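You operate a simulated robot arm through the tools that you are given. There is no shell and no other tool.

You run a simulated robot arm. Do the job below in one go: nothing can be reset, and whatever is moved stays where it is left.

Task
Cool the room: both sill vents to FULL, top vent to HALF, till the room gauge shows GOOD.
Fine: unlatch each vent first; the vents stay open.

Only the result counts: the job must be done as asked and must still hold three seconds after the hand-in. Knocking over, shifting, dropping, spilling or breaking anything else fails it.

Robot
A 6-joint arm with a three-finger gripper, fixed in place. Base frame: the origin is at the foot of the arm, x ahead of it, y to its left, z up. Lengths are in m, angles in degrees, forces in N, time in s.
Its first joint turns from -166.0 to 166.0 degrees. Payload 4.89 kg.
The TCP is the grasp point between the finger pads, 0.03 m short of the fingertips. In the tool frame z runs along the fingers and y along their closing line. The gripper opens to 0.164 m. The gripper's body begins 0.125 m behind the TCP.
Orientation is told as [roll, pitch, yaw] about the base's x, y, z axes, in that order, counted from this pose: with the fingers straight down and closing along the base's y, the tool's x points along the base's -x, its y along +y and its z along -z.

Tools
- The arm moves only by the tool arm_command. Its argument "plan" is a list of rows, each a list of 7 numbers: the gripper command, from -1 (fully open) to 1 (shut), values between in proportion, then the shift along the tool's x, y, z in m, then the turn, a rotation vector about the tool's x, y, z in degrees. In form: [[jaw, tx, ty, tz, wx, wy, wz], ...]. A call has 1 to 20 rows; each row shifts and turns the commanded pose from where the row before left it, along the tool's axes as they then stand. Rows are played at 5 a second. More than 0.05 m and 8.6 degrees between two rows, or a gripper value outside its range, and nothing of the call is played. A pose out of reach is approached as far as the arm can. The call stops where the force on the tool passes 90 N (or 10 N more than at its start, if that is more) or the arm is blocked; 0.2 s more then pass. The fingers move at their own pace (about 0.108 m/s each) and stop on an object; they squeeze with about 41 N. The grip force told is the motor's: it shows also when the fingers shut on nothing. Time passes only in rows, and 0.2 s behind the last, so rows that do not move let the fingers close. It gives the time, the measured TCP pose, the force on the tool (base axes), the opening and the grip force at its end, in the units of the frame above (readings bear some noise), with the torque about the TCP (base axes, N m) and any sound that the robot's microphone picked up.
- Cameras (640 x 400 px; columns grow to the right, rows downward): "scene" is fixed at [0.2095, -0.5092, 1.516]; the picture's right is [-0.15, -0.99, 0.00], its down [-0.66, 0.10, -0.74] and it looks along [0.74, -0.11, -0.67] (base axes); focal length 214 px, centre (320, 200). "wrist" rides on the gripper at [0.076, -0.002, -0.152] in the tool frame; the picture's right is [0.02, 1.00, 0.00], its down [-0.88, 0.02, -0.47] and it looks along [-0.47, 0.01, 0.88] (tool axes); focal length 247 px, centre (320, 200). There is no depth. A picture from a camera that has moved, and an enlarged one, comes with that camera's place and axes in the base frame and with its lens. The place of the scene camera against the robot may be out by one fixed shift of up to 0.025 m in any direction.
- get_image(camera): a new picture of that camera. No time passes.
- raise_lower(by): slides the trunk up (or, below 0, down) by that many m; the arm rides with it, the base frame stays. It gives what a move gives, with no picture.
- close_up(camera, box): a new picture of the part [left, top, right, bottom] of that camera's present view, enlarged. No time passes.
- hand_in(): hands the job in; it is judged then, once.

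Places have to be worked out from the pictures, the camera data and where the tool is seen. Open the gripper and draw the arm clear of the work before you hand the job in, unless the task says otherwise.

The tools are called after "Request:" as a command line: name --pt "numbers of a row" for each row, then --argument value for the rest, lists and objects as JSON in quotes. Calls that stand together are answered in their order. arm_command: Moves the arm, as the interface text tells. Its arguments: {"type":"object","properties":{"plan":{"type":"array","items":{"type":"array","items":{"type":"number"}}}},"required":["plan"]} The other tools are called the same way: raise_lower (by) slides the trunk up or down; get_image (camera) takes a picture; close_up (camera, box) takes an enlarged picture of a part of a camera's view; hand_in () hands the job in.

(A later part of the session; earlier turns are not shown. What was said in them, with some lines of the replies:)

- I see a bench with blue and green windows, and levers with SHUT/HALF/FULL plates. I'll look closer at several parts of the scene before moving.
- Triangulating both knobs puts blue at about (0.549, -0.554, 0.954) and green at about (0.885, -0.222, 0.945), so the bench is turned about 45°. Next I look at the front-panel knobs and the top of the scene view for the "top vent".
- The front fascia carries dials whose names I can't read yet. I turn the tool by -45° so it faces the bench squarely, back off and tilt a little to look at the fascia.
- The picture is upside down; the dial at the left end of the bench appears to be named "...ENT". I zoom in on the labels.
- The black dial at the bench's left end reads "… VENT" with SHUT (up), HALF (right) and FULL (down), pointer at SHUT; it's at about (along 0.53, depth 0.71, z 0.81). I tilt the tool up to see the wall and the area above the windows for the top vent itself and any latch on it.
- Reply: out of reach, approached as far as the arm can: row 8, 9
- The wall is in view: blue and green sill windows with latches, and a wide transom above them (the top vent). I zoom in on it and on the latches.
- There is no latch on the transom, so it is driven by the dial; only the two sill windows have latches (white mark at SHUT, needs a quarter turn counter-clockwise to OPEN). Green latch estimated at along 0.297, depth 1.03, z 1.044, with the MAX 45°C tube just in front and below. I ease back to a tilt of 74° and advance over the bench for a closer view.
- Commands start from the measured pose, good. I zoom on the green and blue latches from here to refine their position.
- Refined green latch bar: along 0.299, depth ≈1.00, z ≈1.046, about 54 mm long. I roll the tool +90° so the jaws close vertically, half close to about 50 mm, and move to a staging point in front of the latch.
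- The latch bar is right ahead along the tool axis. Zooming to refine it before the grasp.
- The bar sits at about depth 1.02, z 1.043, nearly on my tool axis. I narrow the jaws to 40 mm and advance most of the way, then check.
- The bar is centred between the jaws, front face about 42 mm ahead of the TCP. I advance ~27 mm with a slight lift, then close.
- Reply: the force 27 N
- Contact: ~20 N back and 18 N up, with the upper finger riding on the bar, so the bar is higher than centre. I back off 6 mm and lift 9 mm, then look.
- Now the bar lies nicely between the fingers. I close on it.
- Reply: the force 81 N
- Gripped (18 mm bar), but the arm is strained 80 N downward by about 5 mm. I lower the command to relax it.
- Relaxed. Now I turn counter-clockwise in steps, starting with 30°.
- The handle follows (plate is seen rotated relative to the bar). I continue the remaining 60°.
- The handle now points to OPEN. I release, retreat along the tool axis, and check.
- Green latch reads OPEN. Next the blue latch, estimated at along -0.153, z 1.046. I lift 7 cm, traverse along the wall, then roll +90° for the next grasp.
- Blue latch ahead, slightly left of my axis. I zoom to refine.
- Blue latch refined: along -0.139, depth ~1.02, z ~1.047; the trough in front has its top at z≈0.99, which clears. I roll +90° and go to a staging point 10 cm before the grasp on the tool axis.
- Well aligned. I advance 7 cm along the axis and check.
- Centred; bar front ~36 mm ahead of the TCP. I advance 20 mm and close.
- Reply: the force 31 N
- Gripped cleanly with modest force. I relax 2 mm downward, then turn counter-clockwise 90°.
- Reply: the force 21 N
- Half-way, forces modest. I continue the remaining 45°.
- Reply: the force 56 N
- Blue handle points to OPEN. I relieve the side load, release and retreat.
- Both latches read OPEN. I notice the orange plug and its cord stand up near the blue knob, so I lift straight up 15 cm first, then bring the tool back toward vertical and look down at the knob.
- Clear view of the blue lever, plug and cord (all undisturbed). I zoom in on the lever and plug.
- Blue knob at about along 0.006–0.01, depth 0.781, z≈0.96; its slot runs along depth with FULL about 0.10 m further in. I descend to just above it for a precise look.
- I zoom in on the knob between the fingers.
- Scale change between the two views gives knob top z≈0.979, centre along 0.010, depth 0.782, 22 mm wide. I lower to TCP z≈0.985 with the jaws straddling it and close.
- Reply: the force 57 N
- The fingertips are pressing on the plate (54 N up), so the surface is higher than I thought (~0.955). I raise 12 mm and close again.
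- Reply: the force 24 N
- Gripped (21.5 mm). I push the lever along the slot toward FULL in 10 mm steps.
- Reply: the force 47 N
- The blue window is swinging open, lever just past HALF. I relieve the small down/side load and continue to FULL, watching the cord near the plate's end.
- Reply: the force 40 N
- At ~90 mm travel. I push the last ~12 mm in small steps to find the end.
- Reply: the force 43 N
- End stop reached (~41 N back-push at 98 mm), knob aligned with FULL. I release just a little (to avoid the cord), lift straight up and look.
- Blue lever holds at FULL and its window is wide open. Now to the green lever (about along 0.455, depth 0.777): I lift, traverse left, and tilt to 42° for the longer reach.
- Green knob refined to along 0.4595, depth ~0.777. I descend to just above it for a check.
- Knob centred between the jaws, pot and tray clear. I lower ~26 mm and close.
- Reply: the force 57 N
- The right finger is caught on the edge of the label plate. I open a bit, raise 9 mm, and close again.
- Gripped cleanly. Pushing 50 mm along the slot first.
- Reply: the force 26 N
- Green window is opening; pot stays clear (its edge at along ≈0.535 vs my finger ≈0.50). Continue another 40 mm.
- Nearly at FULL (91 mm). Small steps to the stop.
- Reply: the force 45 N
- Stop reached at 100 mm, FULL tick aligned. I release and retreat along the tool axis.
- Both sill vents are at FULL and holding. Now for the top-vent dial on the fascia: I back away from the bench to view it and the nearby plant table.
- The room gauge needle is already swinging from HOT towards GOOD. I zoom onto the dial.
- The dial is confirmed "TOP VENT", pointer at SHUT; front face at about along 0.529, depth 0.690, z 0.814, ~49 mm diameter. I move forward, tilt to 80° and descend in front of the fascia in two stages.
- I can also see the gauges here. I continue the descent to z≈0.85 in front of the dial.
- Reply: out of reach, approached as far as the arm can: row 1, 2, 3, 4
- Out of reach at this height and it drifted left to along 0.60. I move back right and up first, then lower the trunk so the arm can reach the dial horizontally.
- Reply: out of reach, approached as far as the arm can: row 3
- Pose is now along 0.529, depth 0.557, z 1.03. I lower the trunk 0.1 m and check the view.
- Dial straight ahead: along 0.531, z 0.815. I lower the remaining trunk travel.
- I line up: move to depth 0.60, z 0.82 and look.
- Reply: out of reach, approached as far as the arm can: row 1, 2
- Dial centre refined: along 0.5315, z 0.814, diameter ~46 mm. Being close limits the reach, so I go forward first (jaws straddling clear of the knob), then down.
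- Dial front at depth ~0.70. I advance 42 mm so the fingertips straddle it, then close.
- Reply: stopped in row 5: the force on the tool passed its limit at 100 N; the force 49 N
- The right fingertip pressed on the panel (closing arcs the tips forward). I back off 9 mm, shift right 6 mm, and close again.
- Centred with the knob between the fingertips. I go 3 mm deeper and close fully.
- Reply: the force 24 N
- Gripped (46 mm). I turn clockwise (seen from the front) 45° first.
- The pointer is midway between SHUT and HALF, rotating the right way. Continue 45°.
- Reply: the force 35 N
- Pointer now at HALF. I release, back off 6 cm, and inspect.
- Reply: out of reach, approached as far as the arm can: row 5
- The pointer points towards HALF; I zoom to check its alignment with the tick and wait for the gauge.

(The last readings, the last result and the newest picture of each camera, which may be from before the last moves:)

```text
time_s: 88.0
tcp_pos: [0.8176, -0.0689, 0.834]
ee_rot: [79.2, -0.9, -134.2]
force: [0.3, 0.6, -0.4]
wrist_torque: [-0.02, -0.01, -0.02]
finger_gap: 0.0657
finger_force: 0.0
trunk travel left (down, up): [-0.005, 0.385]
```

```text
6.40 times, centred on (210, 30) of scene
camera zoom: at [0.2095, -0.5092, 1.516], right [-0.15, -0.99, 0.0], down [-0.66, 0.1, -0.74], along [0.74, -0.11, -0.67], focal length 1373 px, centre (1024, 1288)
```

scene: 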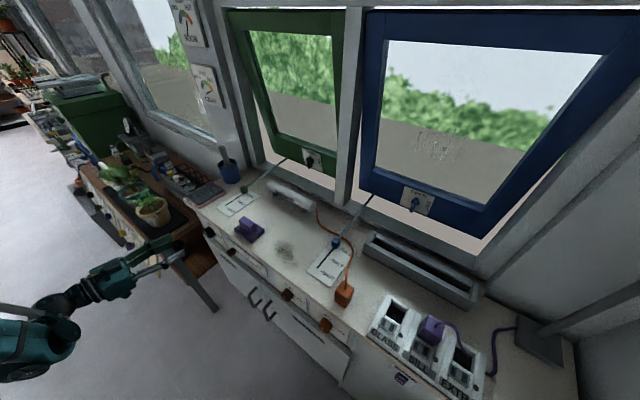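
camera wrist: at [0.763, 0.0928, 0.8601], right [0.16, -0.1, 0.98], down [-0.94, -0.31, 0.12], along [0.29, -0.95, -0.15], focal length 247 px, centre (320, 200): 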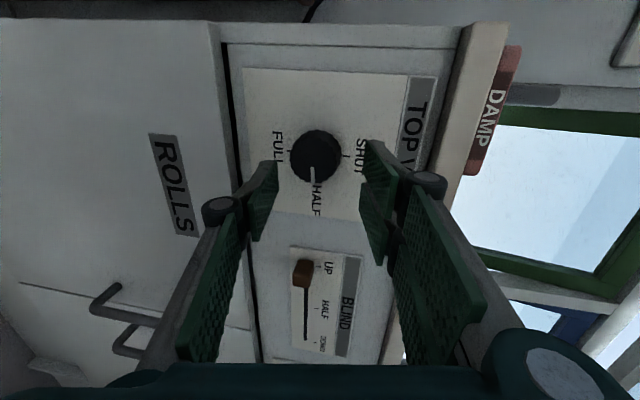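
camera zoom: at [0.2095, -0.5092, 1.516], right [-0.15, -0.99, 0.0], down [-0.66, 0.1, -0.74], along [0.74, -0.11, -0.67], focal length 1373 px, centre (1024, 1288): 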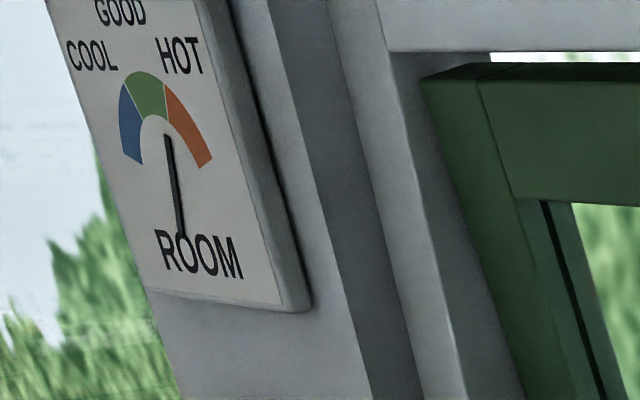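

Pointer sits at HALF, and the room needle has just entered the GOOD zone and is still moving. I back the arm up and away, then raise the trunk.

Request:
arm_command --pt "0.2 0 0.025 -0.012 0 0 0" --pt "0.2 0 0.012 -0.03 0 0 0" --pt "0.2 0 0.005 -0.03 0 0 0" --pt "0.2 0 0 0 0 0 0"

Request:
get_image --camera "wrist"

Request:
close_up --camera "scene" --box '[80, 190, 280, 315]'

```text
time_s: 89.0
tcp_pos: [0.7801, -0.0354, 0.8875]
ee_rot: [78.9, -1.6, -134.1]
force: [-0.5, 0.0, -0.7]
wrist_torque: [-0.01, -0.04, -0.02]
finger_gap: 0.0659
finger_force: 0.1
out of reach, approached as far as the arm can: row 1, 2, 3
trunk travel left (down, up): [-0.005, 0.385]
```

```text
taken
camera wrist: at [0.7257, 0.1249, 0.9137], right [0.17, -0.1, 0.98], down [-0.94, -0.31, 0.13], along [0.29, -0.95, -0.15], focal length 247 px, centre (320, 200)
```

wrist: 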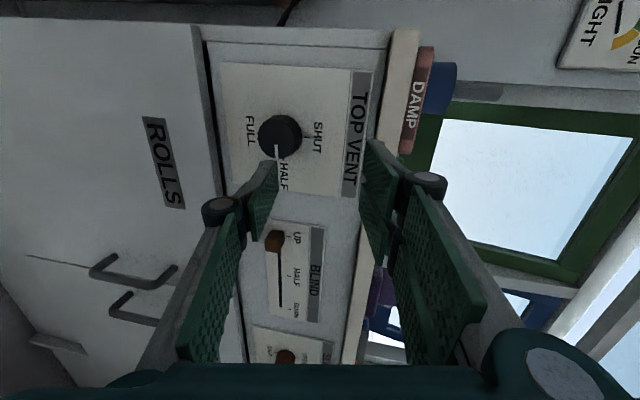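

```text
3.20 times, centred on (180, 252) of scene
camera zoom: at [0.2095, -0.5092, 1.516], right [-0.15, -0.99, 0.0], down [-0.66, 0.1, -0.74], along [0.74, -0.11, -0.67], focal length 686 px, centre (768, 32)
```

zoom: 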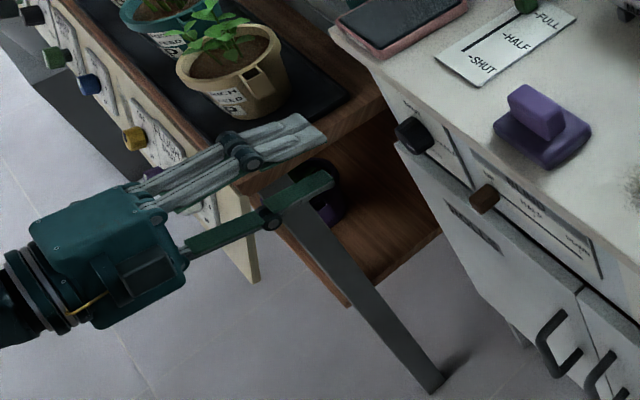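

Clear of the bench. I raise the trunk back 0.17 m and check the gauge again.

Request:
raise_lower --by 0.17

Request:
arm_command --pt "0 0 0 0 0 0 -7.5" --pt "0 0 0 0 0 0 -7.5" --pt "0 0 0 0 0 0 -7.5" --pt "0 0 0 0 0 0 -7.5" --pt "0 0 0 0 0 0 -7.5" --pt "0 0 0 0 0 0 -7.5" --pt "0 0 0 0 0 0 -7.5" --pt "0 0 0 0 0 0 -7.5" --pt "0 0 0 0 0 0 -7.5" --pt "0 0 0 0 0 0 -7.5" --pt "0 0 0 0 0 0 -7.5" --pt "0 0 0 0 0 0 -7.5" --pt "0 0 0 0 0 0 0"

Request:
get_image --camera "wrist"

Request:
close_up --camera "scene" --box '[160, 0, 260, 60]'

```text
time_s: 90.9
tcp_pos: [0.7801, -0.0355, 1.0566]
ee_rot: [79.0, -1.7, -134.0]
force: [-0.6, 0.0, -0.3]
wrist_torque: [0.01, -0.04, -0.01]
finger_gap: 0.0653
finger_force: 0.1
trunk travel left (down, up): [-0.175, 0.215]
```

```text
time_s: 93.7
tcp_pos: [0.7811, -0.0356, 1.058]
ee_rot: [-8.6, -78.8, -35.5]
force: [-0.1, -0.2, -0.4]
wrist_torque: [0.01, 0.02, 0.02]
finger_gap: 0.0821
finger_force: 0.1
trunk travel left (down, up): [-0.175, 0.215]
```

```text
taken
camera wrist: at [0.6597, 0.0773, 1.0127], right [0.69, 0.72, -0.05], down [-0.18, 0.24, 0.95], along [0.7, -0.65, 0.3], focal length 247 px, centre (320, 200)
```

wrist: 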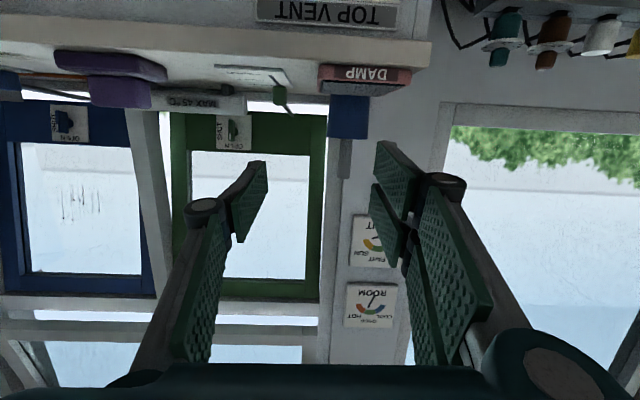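

```text
6.40 times, centred on (210, 30) of scene
camera zoom: at [0.2095, -0.5092, 1.516], right [-0.15, -0.99, 0.0], down [-0.66, 0.1, -0.74], along [0.74, -0.11, -0.67], focal length 1373 px, centre (1024, 1288)
```

zoom: 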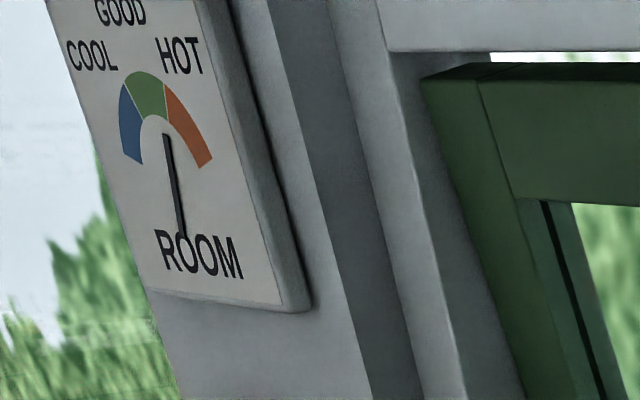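

The transom is now ajar and the needle is moving left. I zoom on the gauge through the wrist camera, then move the arm back while time passes.

Request:
close_up --camera "wrist" --box '[335, 275, 405, 335]'

Request:
close_up --camera "wrist" --box '[0, 240, 400, 380]'

Request:
arm_command --pt "-0.5 -0.04 0 -0.01 0 0 0" --pt "-0.5 -0.04 0 -0.01 0 0 0" --pt "-0.5 0 -0.03 -0.03 0 7 0" --pt "-0.5 0 -0.03 -0.03 0 7 0" --pt "-0.5 0 -0.03 -0.03 0 7 0" --pt "-0.5 0 -0.03 -0.03 0 7 0" --pt "-0.5 0 0 0 0 7 0" --pt "-0.5 0 0 0 0 0 0" --pt "-0.5 0 0 0 0 0 0" --pt "-0.5 0 0 0 0 0 0" --pt "-0.5 0 0 0 0 0 0" --pt "-0.5 0 0 0 0 0 0" --pt "-0.5 0 0 0 0 0 0" --pt "-0.5 0 0 0 0 0 0" --pt "-0.5 0 0 0 0 0 0" --pt "-0.5 0 0 0 0 0 0"

Request:
get_image --camera "wrist"

Request:
get_image --camera "scene"

Request:
close_up --camera "scene" --box '[160, 0, 260, 60]'

```text
6.67 times, centred on (370, 305) of wrist
camera zoom: at [0.6597, 0.0773, 1.0127], right [0.69, 0.72, -0.05], down [-0.18, 0.24, 0.95], along [0.7, -0.65, 0.3], focal length 1646 px, centre (-13, -500)
```

zoom: 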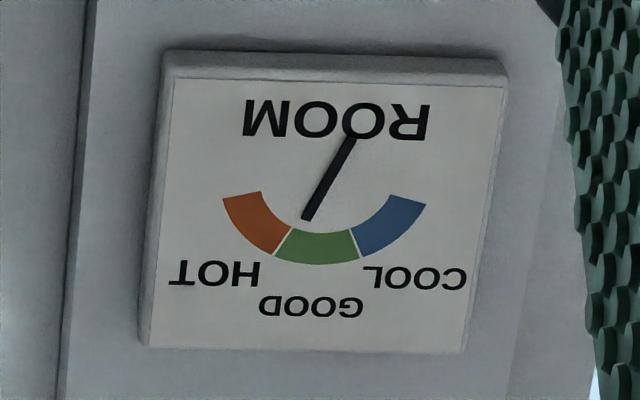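

```text
1.60 times, centred on (200, 310) of wrist
camera zoom: at [0.6597, 0.0773, 1.0127], right [0.69, 0.72, -0.05], down [-0.18, 0.24, 0.95], along [0.7, -0.65, 0.3], focal length 395 px, centre (512, 24)
```

zoom: 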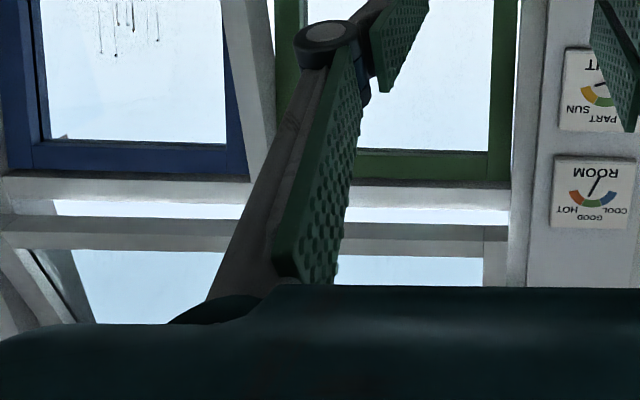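

```text
time_s: 97.1
tcp_pos: [0.6171, -0.0397, 1.1873]
ee_rot: [-2.2, -43.8, -42.4]
force: [0.8, 0.3, 0.2]
wrist_torque: [-0.03, -0.01, 0.03]
finger_gap: 0.123
finger_force: 0.1
trunk travel left (down, up): [-0.175, 0.215]
```

```text
taken
camera wrist: at [0.5017, 0.0735, 1.2439], right [0.68, 0.73, -0.04], down [0.25, -0.18, 0.95], along [0.69, -0.66, -0.31], focal length 247 px, centre (320, 200)
```

wrist: 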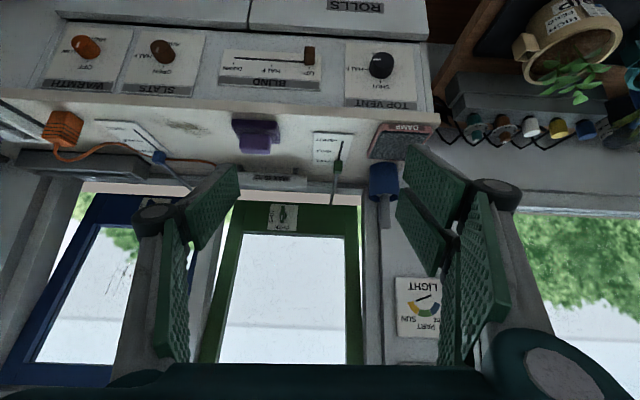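

```text
taken
```

scene: 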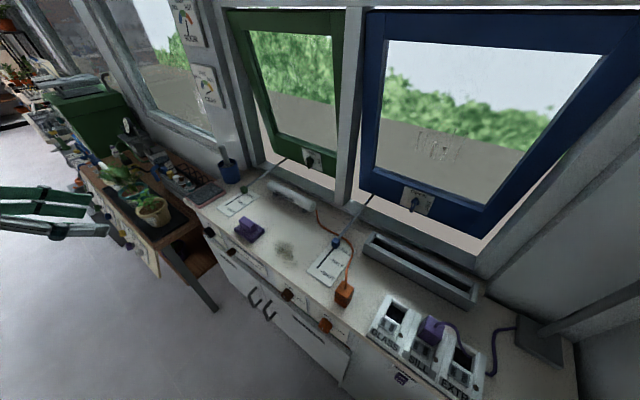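

```text
6.40 times, centred on (210, 30) of scene
camera zoom: at [0.2095, -0.5092, 1.516], right [-0.15, -0.99, 0.0], down [-0.66, 0.1, -0.74], along [0.74, -0.11, -0.67], focal length 1373 px, centre (1024, 1288)
```

zoom: 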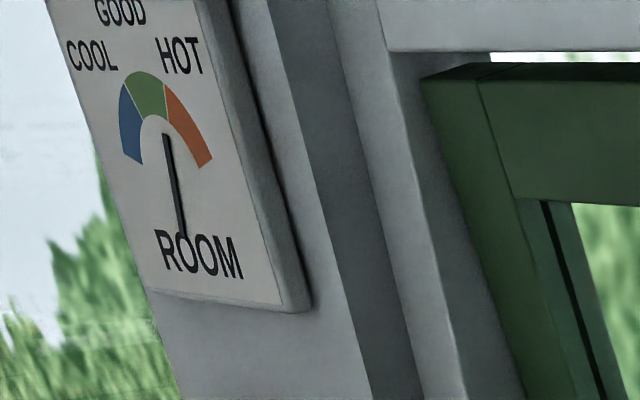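

Needle measured at about 28° from vertical with the GOOD/HOT edge at 30°, so only just in GOOD. I check the dial from the front and re-aim the wrist camera at the gauge to see whether it's still moving.

Request:
close_up --camera "wrist" --box '[330, 30, 430, 110]'

Request:
arm_command --pt "-0.5 0 0.02 0 0 -7 0" --pt "-0.5 0 0.02 0 0 -7 0" --pt "-0.5 0 0.02 0 0 -7 0" --pt "-0.5 0 0 0 0 -7 0" --pt "-0.5 0 0 0 0 0 0"

Request:
get_image --camera "wrist"

```text
5.00 times, centred on (380, 70) of wrist
camera zoom: at [0.5017, 0.0735, 1.2439], right [0.68, 0.73, -0.04], down [0.25, -0.18, 0.95], along [0.69, -0.66, -0.31], focal length 1235 px, centre (20, 850)
```

zoom: 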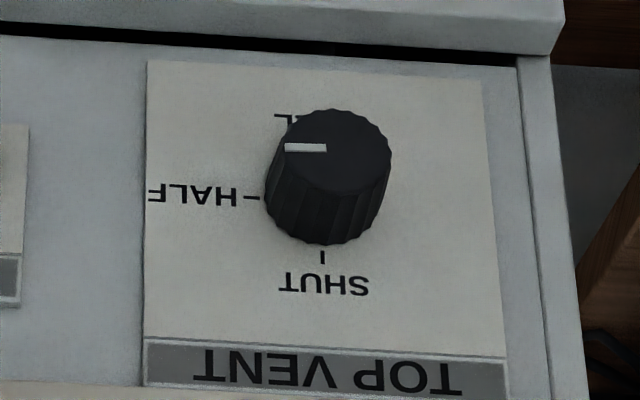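

```text
time_s: 98.3
tcp_pos: [0.6583, 0.0027, 1.1864]
ee_rot: [-5.1, -72.0, -39.2]
force: [0.5, 0.9, 0.1]
wrist_torque: [-0.06, 0.04, -0.08]
finger_gap: 0.123
finger_force: 0.1
trunk travel left (down, up): [-0.175, 0.215]
```

```text
taken
camera wrist: at [0.5347, 0.12, 1.1607], right [0.69, 0.72, -0.05], down [-0.1, 0.16, 0.98], along [0.72, -0.67, 0.18], focal length 247 px, centre (320, 200)
```

wrist: 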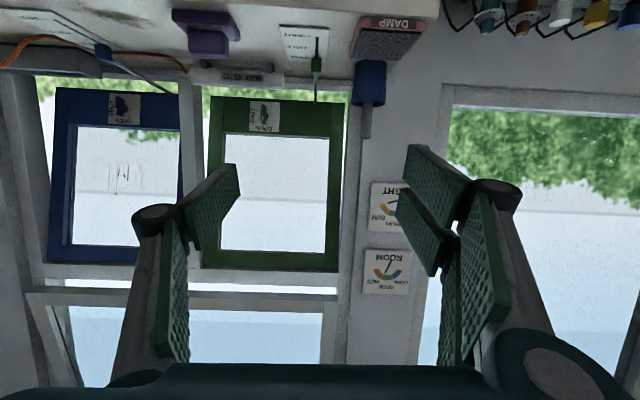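

Dial pointer is within about 2° of HALF. Zoom on the gauge now and again after waiting 4 s.

Request:
close_up --camera "wrist" --box '[355, 240, 425, 300]'

Request:
arm_command --pt "-0.5 0 0 0 0 0 0" --pt "-0.5 0 0 0 0 0 0" --pt "-0.5 0 0 0 0 0 0" --pt "-0.5 0 0 0 0 0 0" --pt "-0.5 0 0 0 0 0 0" --pt "-0.5 0 0 0 0 0 0" --pt "-0.5 0 0 0 0 0 0" --pt "-0.5 0 0 0 0 0 0" --pt "-0.5 0 0 0 0 0 0" --pt "-0.5 0 0 0 0 0 0" --pt "-0.5 0 0 0 0 0 0" --pt "-0.5 0 0 0 0 0 0" --pt "-0.5 0 0 0 0 0 0" --pt "-0.5 0 0 0 0 0 0" --pt "-0.5 0 0 0 0 0 0" --pt "-0.5 0 0 0 0 0 0" --pt "-0.5 0 0 0 0 0 0" --pt "-0.5 0 0 0 0 0 0" --pt "-0.5 0 0 0 0 0 0" --pt "-0.5 0 0 0 0 0 0"

Request:
close_up --camera "wrist" --box '[355, 240, 425, 300]'

```text
6.67 times, centred on (390, 270) of wrist
camera zoom: at [0.5347, 0.12, 1.1607], right [0.69, 0.72, -0.05], down [-0.1, 0.16, 0.98], along [0.72, -0.67, 0.18], focal length 1646 px, centre (-147, -267)
```

zoom: 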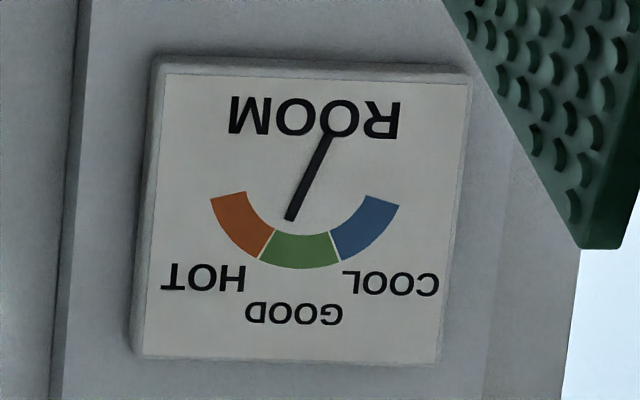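

```text
time_s: 102.5
tcp_pos: [0.6585, 0.0039, 1.1857]
ee_rot: [-5.1, -71.9, -39.1]
force: [0.3, 1.1, -1.4]
wrist_torque: [0.0, -0.01, -0.06]
finger_gap: 0.1231
finger_force: 0.0
trunk travel left (down, up): [-0.175, 0.215]
```

```text
6.67 times, centred on (390, 270) of wrist
camera zoom: at [0.5344, 0.1196, 1.161], right [0.69, 0.72, -0.05], down [-0.1, 0.16, 0.98], along [0.72, -0.67, 0.18], focal length 1646 px, centre (-147, -267)
```

zoom: 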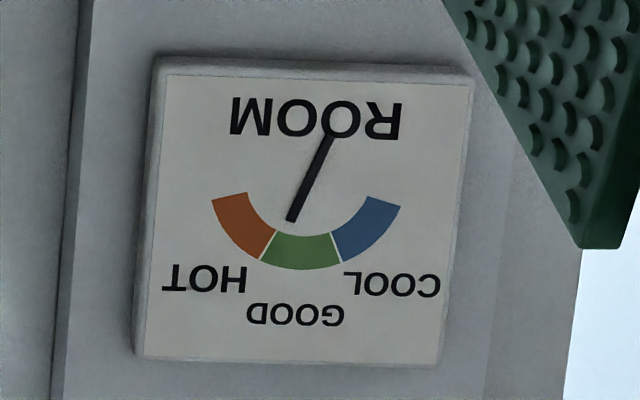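

The needle is nearly steady and close to the GOOD/HOT edge; I magnify further to judge it precisely.

Request:
close_up --camera "wrist" --box '[374, 252, 406, 272]'

Request:
close_up --camera "wrist" --box '[364, 245, 412, 297]'

Request:
close_up --camera "scene" --box '[172, 4, 204, 44]'

```text
16.00 times, centred on (390, 262) of wrist
camera zoom: at [0.5344, 0.1196, 1.161], right [0.69, 0.72, -0.05], down [-0.1, 0.16, 0.98], along [0.72, -0.67, 0.18], focal length 3952 px, centre (-800, -792)
```

zoom: 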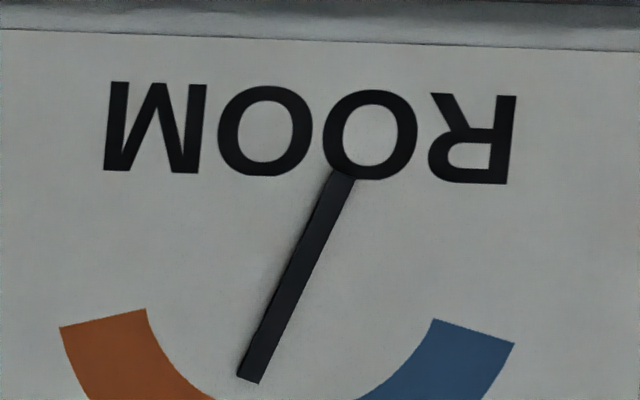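

```text
7.69 times, centred on (388, 271) of wrist
camera zoom: at [0.5344, 0.1196, 1.161], right [0.69, 0.72, -0.05], down [-0.1, 0.16, 0.98], along [0.72, -0.67, 0.18], focal length 1900 px, centre (-203, -346)
```

zoom: 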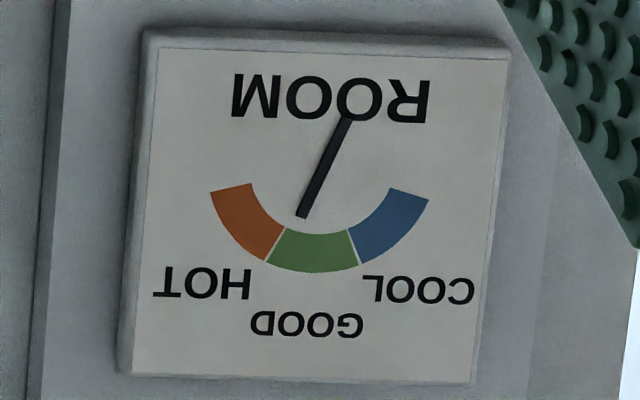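

```text
10.00 times, centred on (188, 24) of scene
camera zoom: at [0.2095, -0.5092, 1.516], right [-0.15, -0.99, 0.0], down [-0.66, 0.1, -0.74], along [0.74, -0.11, -0.67], focal length 2145 px, centre (1640, 1960)
```

zoom: 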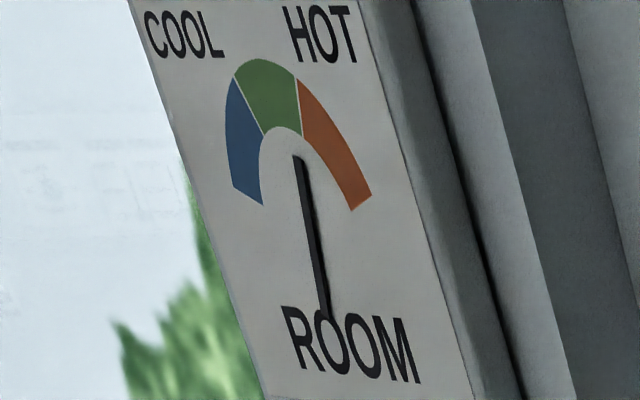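

In both views the needle lies inside the green GOOD sector (about 15–18 % in from the HOT edge). I wait longer to see where it settles.

Request:
arm_command --pt "-0.5 0 0 0 0 0 0" --pt "-0.5 0 0 0 0 0 0" --pt "-0.5 0 0 0 0 0 0" --pt "-0.5 0 0 0 0 0 0" --pt "-0.5 0 0 0 0 0 0" --pt "-0.5 0 0 0 0 0 0" --pt "-0.5 0 0 0 0 0 0" --pt "-0.5 0 0 0 0 0 0" --pt "-0.5 0 0 0 0 0 0" --pt "-0.5 0 0 0 0 0 0" --pt "-0.5 0 0 0 0 0 0" --pt "-0.5 0 0 0 0 0 0" --pt "-0.5 0 0 0 0 0 0" --pt "-0.5 0 0 0 0 0 0" --pt "-0.5 0 0 0 0 0 0" --pt "-0.5 0 0 0 0 0 0" --pt "-0.5 0 0 0 0 0 0" --pt "-0.5 0 0 0 0 0 0" --pt "-0.5 0 0 0 0 0 0" --pt "-0.5 0 0 0 0 0 0"

Request:
arm_command --pt "-0.5 0 0 0 0 0 0" --pt "-0.5 0 0 0 0 0 0" --pt "-0.5 0 0 0 0 0 0" --pt "-0.5 0 0 0 0 0 0" --pt "-0.5 0 0 0 0 0 0" --pt "-0.5 0 0 0 0 0 0" --pt "-0.5 0 0 0 0 0 0" --pt "-0.5 0 0 0 0 0 0" --pt "-0.5 0 0 0 0 0 0" --pt "-0.5 0 0 0 0 0 0" --pt "-0.5 0 0 0 0 0 0" --pt "-0.5 0 0 0 0 0 0" --pt "-0.5 0 0 0 0 0 0" --pt "-0.5 0 0 0 0 0 0" --pt "-0.5 0 0 0 0 0 0" --pt "-0.5 0 0 0 0 0 0" --pt "-0.5 0 0 0 0 0 0" --pt "-0.5 0 0 0 0 0 0" --pt "-0.5 0 0 0 0 0 0" --pt "-0.5 0 0 0 0 0 0"

Request:
close_up --camera "wrist" --box '[364, 245, 412, 297]'

Request:
close_up --camera "scene" --box '[172, 4, 204, 44]'

Request:
get_image --camera "scene"

Request:
close_up --camera "scene" --box '[180, 140, 380, 265]'

Request:
close_up --camera "scene" --box '[300, 180, 500, 305]'

Request:
close_up --camera "wrist" --box '[20, 250, 380, 390]'

```text
time_s: 106.7
tcp_pos: [0.657, 0.0043, 1.1858]
ee_rot: [-5.1, -71.9, -39.0]
force: [0.5, -0.4, 0.5]
wrist_torque: [0.0, -0.04, 0.0]
finger_gap: 0.1231
finger_force: 0.0
trunk travel left (down, up): [-0.175, 0.215]
```

```text
time_s: 110.9
tcp_pos: [0.6576, 0.0037, 1.186]
ee_rot: [-5.1, -71.9, -39.1]
force: [1.1, -1.0, 0.4]
wrist_torque: [0.03, -0.02, 0.0]
finger_gap: 0.123
finger_force: 0.1
trunk travel left (down, up): [-0.175, 0.215]
```

```text
7.69 times, centred on (388, 271) of wrist
camera zoom: at [0.5344, 0.1197, 1.161], right [0.69, 0.72, -0.05], down [-0.1, 0.16, 0.98], along [0.72, -0.67, 0.18], focal length 1900 px, centre (-203, -346)
```

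zoom: 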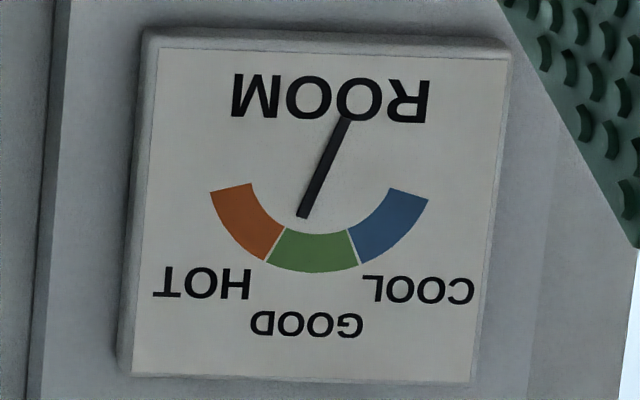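

```text
10.00 times, centred on (188, 24) of scene
camera zoom: at [0.2095, -0.5092, 1.516], right [-0.15, -0.99, 0.0], down [-0.66, 0.1, -0.74], along [0.74, -0.11, -0.67], focal length 2145 px, centre (1640, 1960)
```

zoom: 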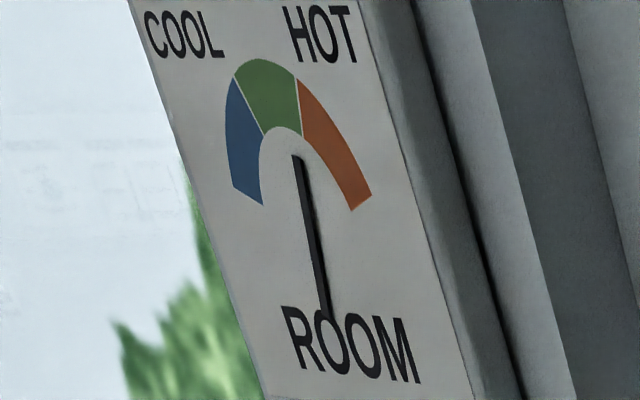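

```text
taken
```

scene: 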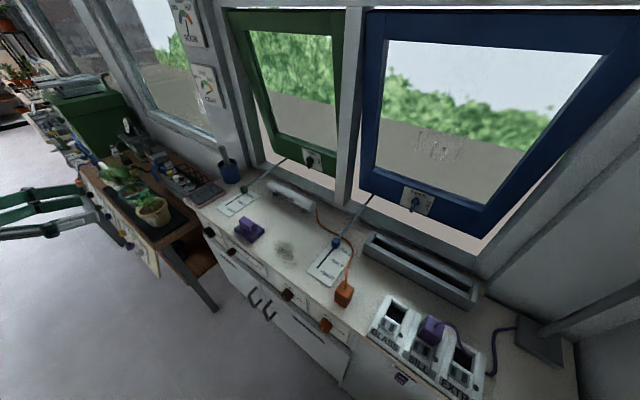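

```text
3.20 times, centred on (280, 202) of scene
camera zoom: at [0.2095, -0.5092, 1.516], right [-0.15, -0.99, 0.0], down [-0.66, 0.1, -0.74], along [0.74, -0.11, -0.67], focal length 686 px, centre (448, 192)
```

zoom: 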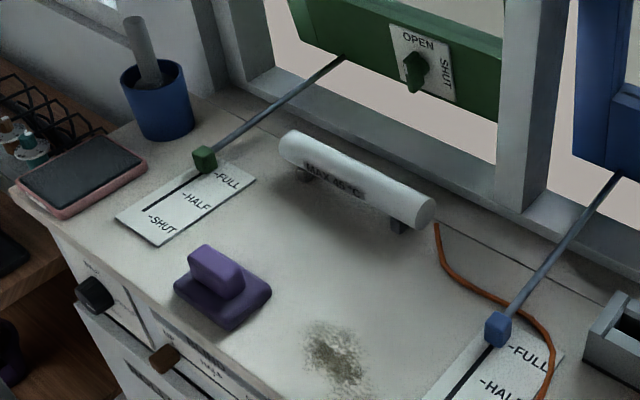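

```text
3.20 times, centred on (400, 242) of scene
camera zoom: at [0.2095, -0.5092, 1.516], right [-0.15, -0.99, 0.0], down [-0.66, 0.1, -0.74], along [0.74, -0.11, -0.67], focal length 686 px, centre (64, 64)
```

zoom: 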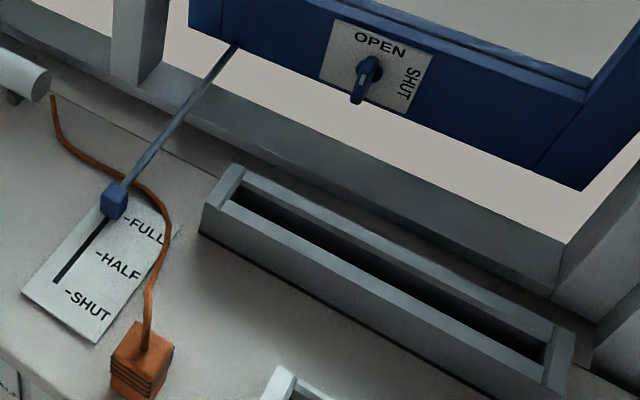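

```text
1.78 times, centred on (200, 320) of wrist
camera zoom: at [0.5344, 0.1197, 1.161], right [0.69, 0.72, -0.05], down [-0.1, 0.16, 0.98], along [0.72, -0.67, 0.18], focal length 439 px, centre (533, -13)
```

zoom: 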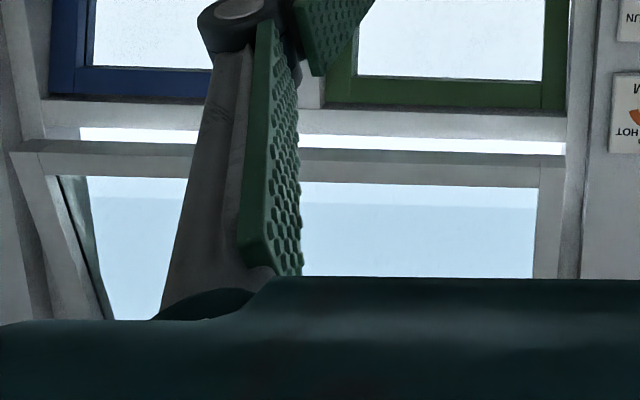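

Everything is steady: both sill latches are at OPEN and both levers at FULL. The top-vent dial is at HALF, the transom is ajar and the room needle rests in GOOD. I open the gripper fully, draw back a little more, and take a last look.

Request:
arm_command --pt "-1 0 -0.02 0 0 7 0" --pt "-1 0 -0.02 0 0 7 0" --pt "-1 0 -0.02 0 0 7 0" --pt "-1 0 -0.02 0 0 7 0" --pt "-1 0 0 0 0 0 0" --pt "-1 0 0 0 0 0 0"

Request:
get_image --camera "scene"

Request:
close_up --camera "scene" --box '[172, 4, 204, 44]'

```text
time_s: 112.3
tcp_pos: [0.6016, -0.0548, 1.1869]
ee_rot: [-2.2, -44.0, -42.5]
force: [0.1, -0.1, 0.1]
wrist_torque: [0.04, 0.0, 0.02]
finger_gap: 0.164
finger_force: 0.1
trunk travel left (down, up): [-0.175, 0.215]
```

```text
taken
```

scene: 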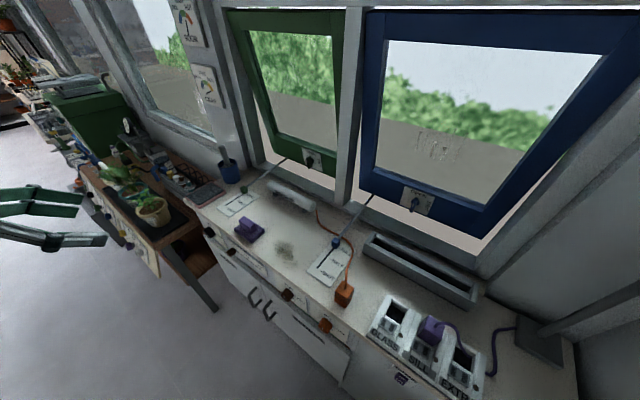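

```text
10.00 times, centred on (188, 24) of scene
camera zoom: at [0.2095, -0.5092, 1.516], right [-0.15, -0.99, 0.0], down [-0.66, 0.1, -0.74], along [0.74, -0.11, -0.67], focal length 2145 px, centre (1640, 1960)
```

zoom: 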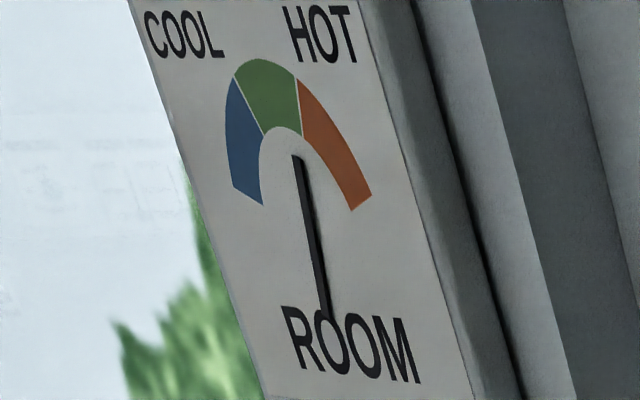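

The gauge holds in GOOD, the vents are set and stay open, nothing else was moved, and the arm is clear with the gripper open. I hand the job in.

Request:
hand_in

```text
The job is handed in.
```

The vents are set as you asked, the room gauge reads GOOD, and the job is handed in.

- **Sill vents:** I turned both latches to OPEN first. I then pushed the green and blue levers to their end stops at FULL, and both windows stayed open after release.
- **Top vent:** it has no latch and is driven by the TOP VENT dial, which I turned from SHUT to HALF. The pointer is within about 2° of the mark, and the vent is ajar.
- **Room gauge:** the needle sits inside the green GOOD zone but close to the HOT edge, about 15–18% of the way in. It had stopped moving for about 10 seconds before hand-in.

While gripping, the fingers briefly pressed on the lever label plates and the dial panel. The pictures show nothing displaced or damaged. The arm is clear of the bench with the gripper fully open.
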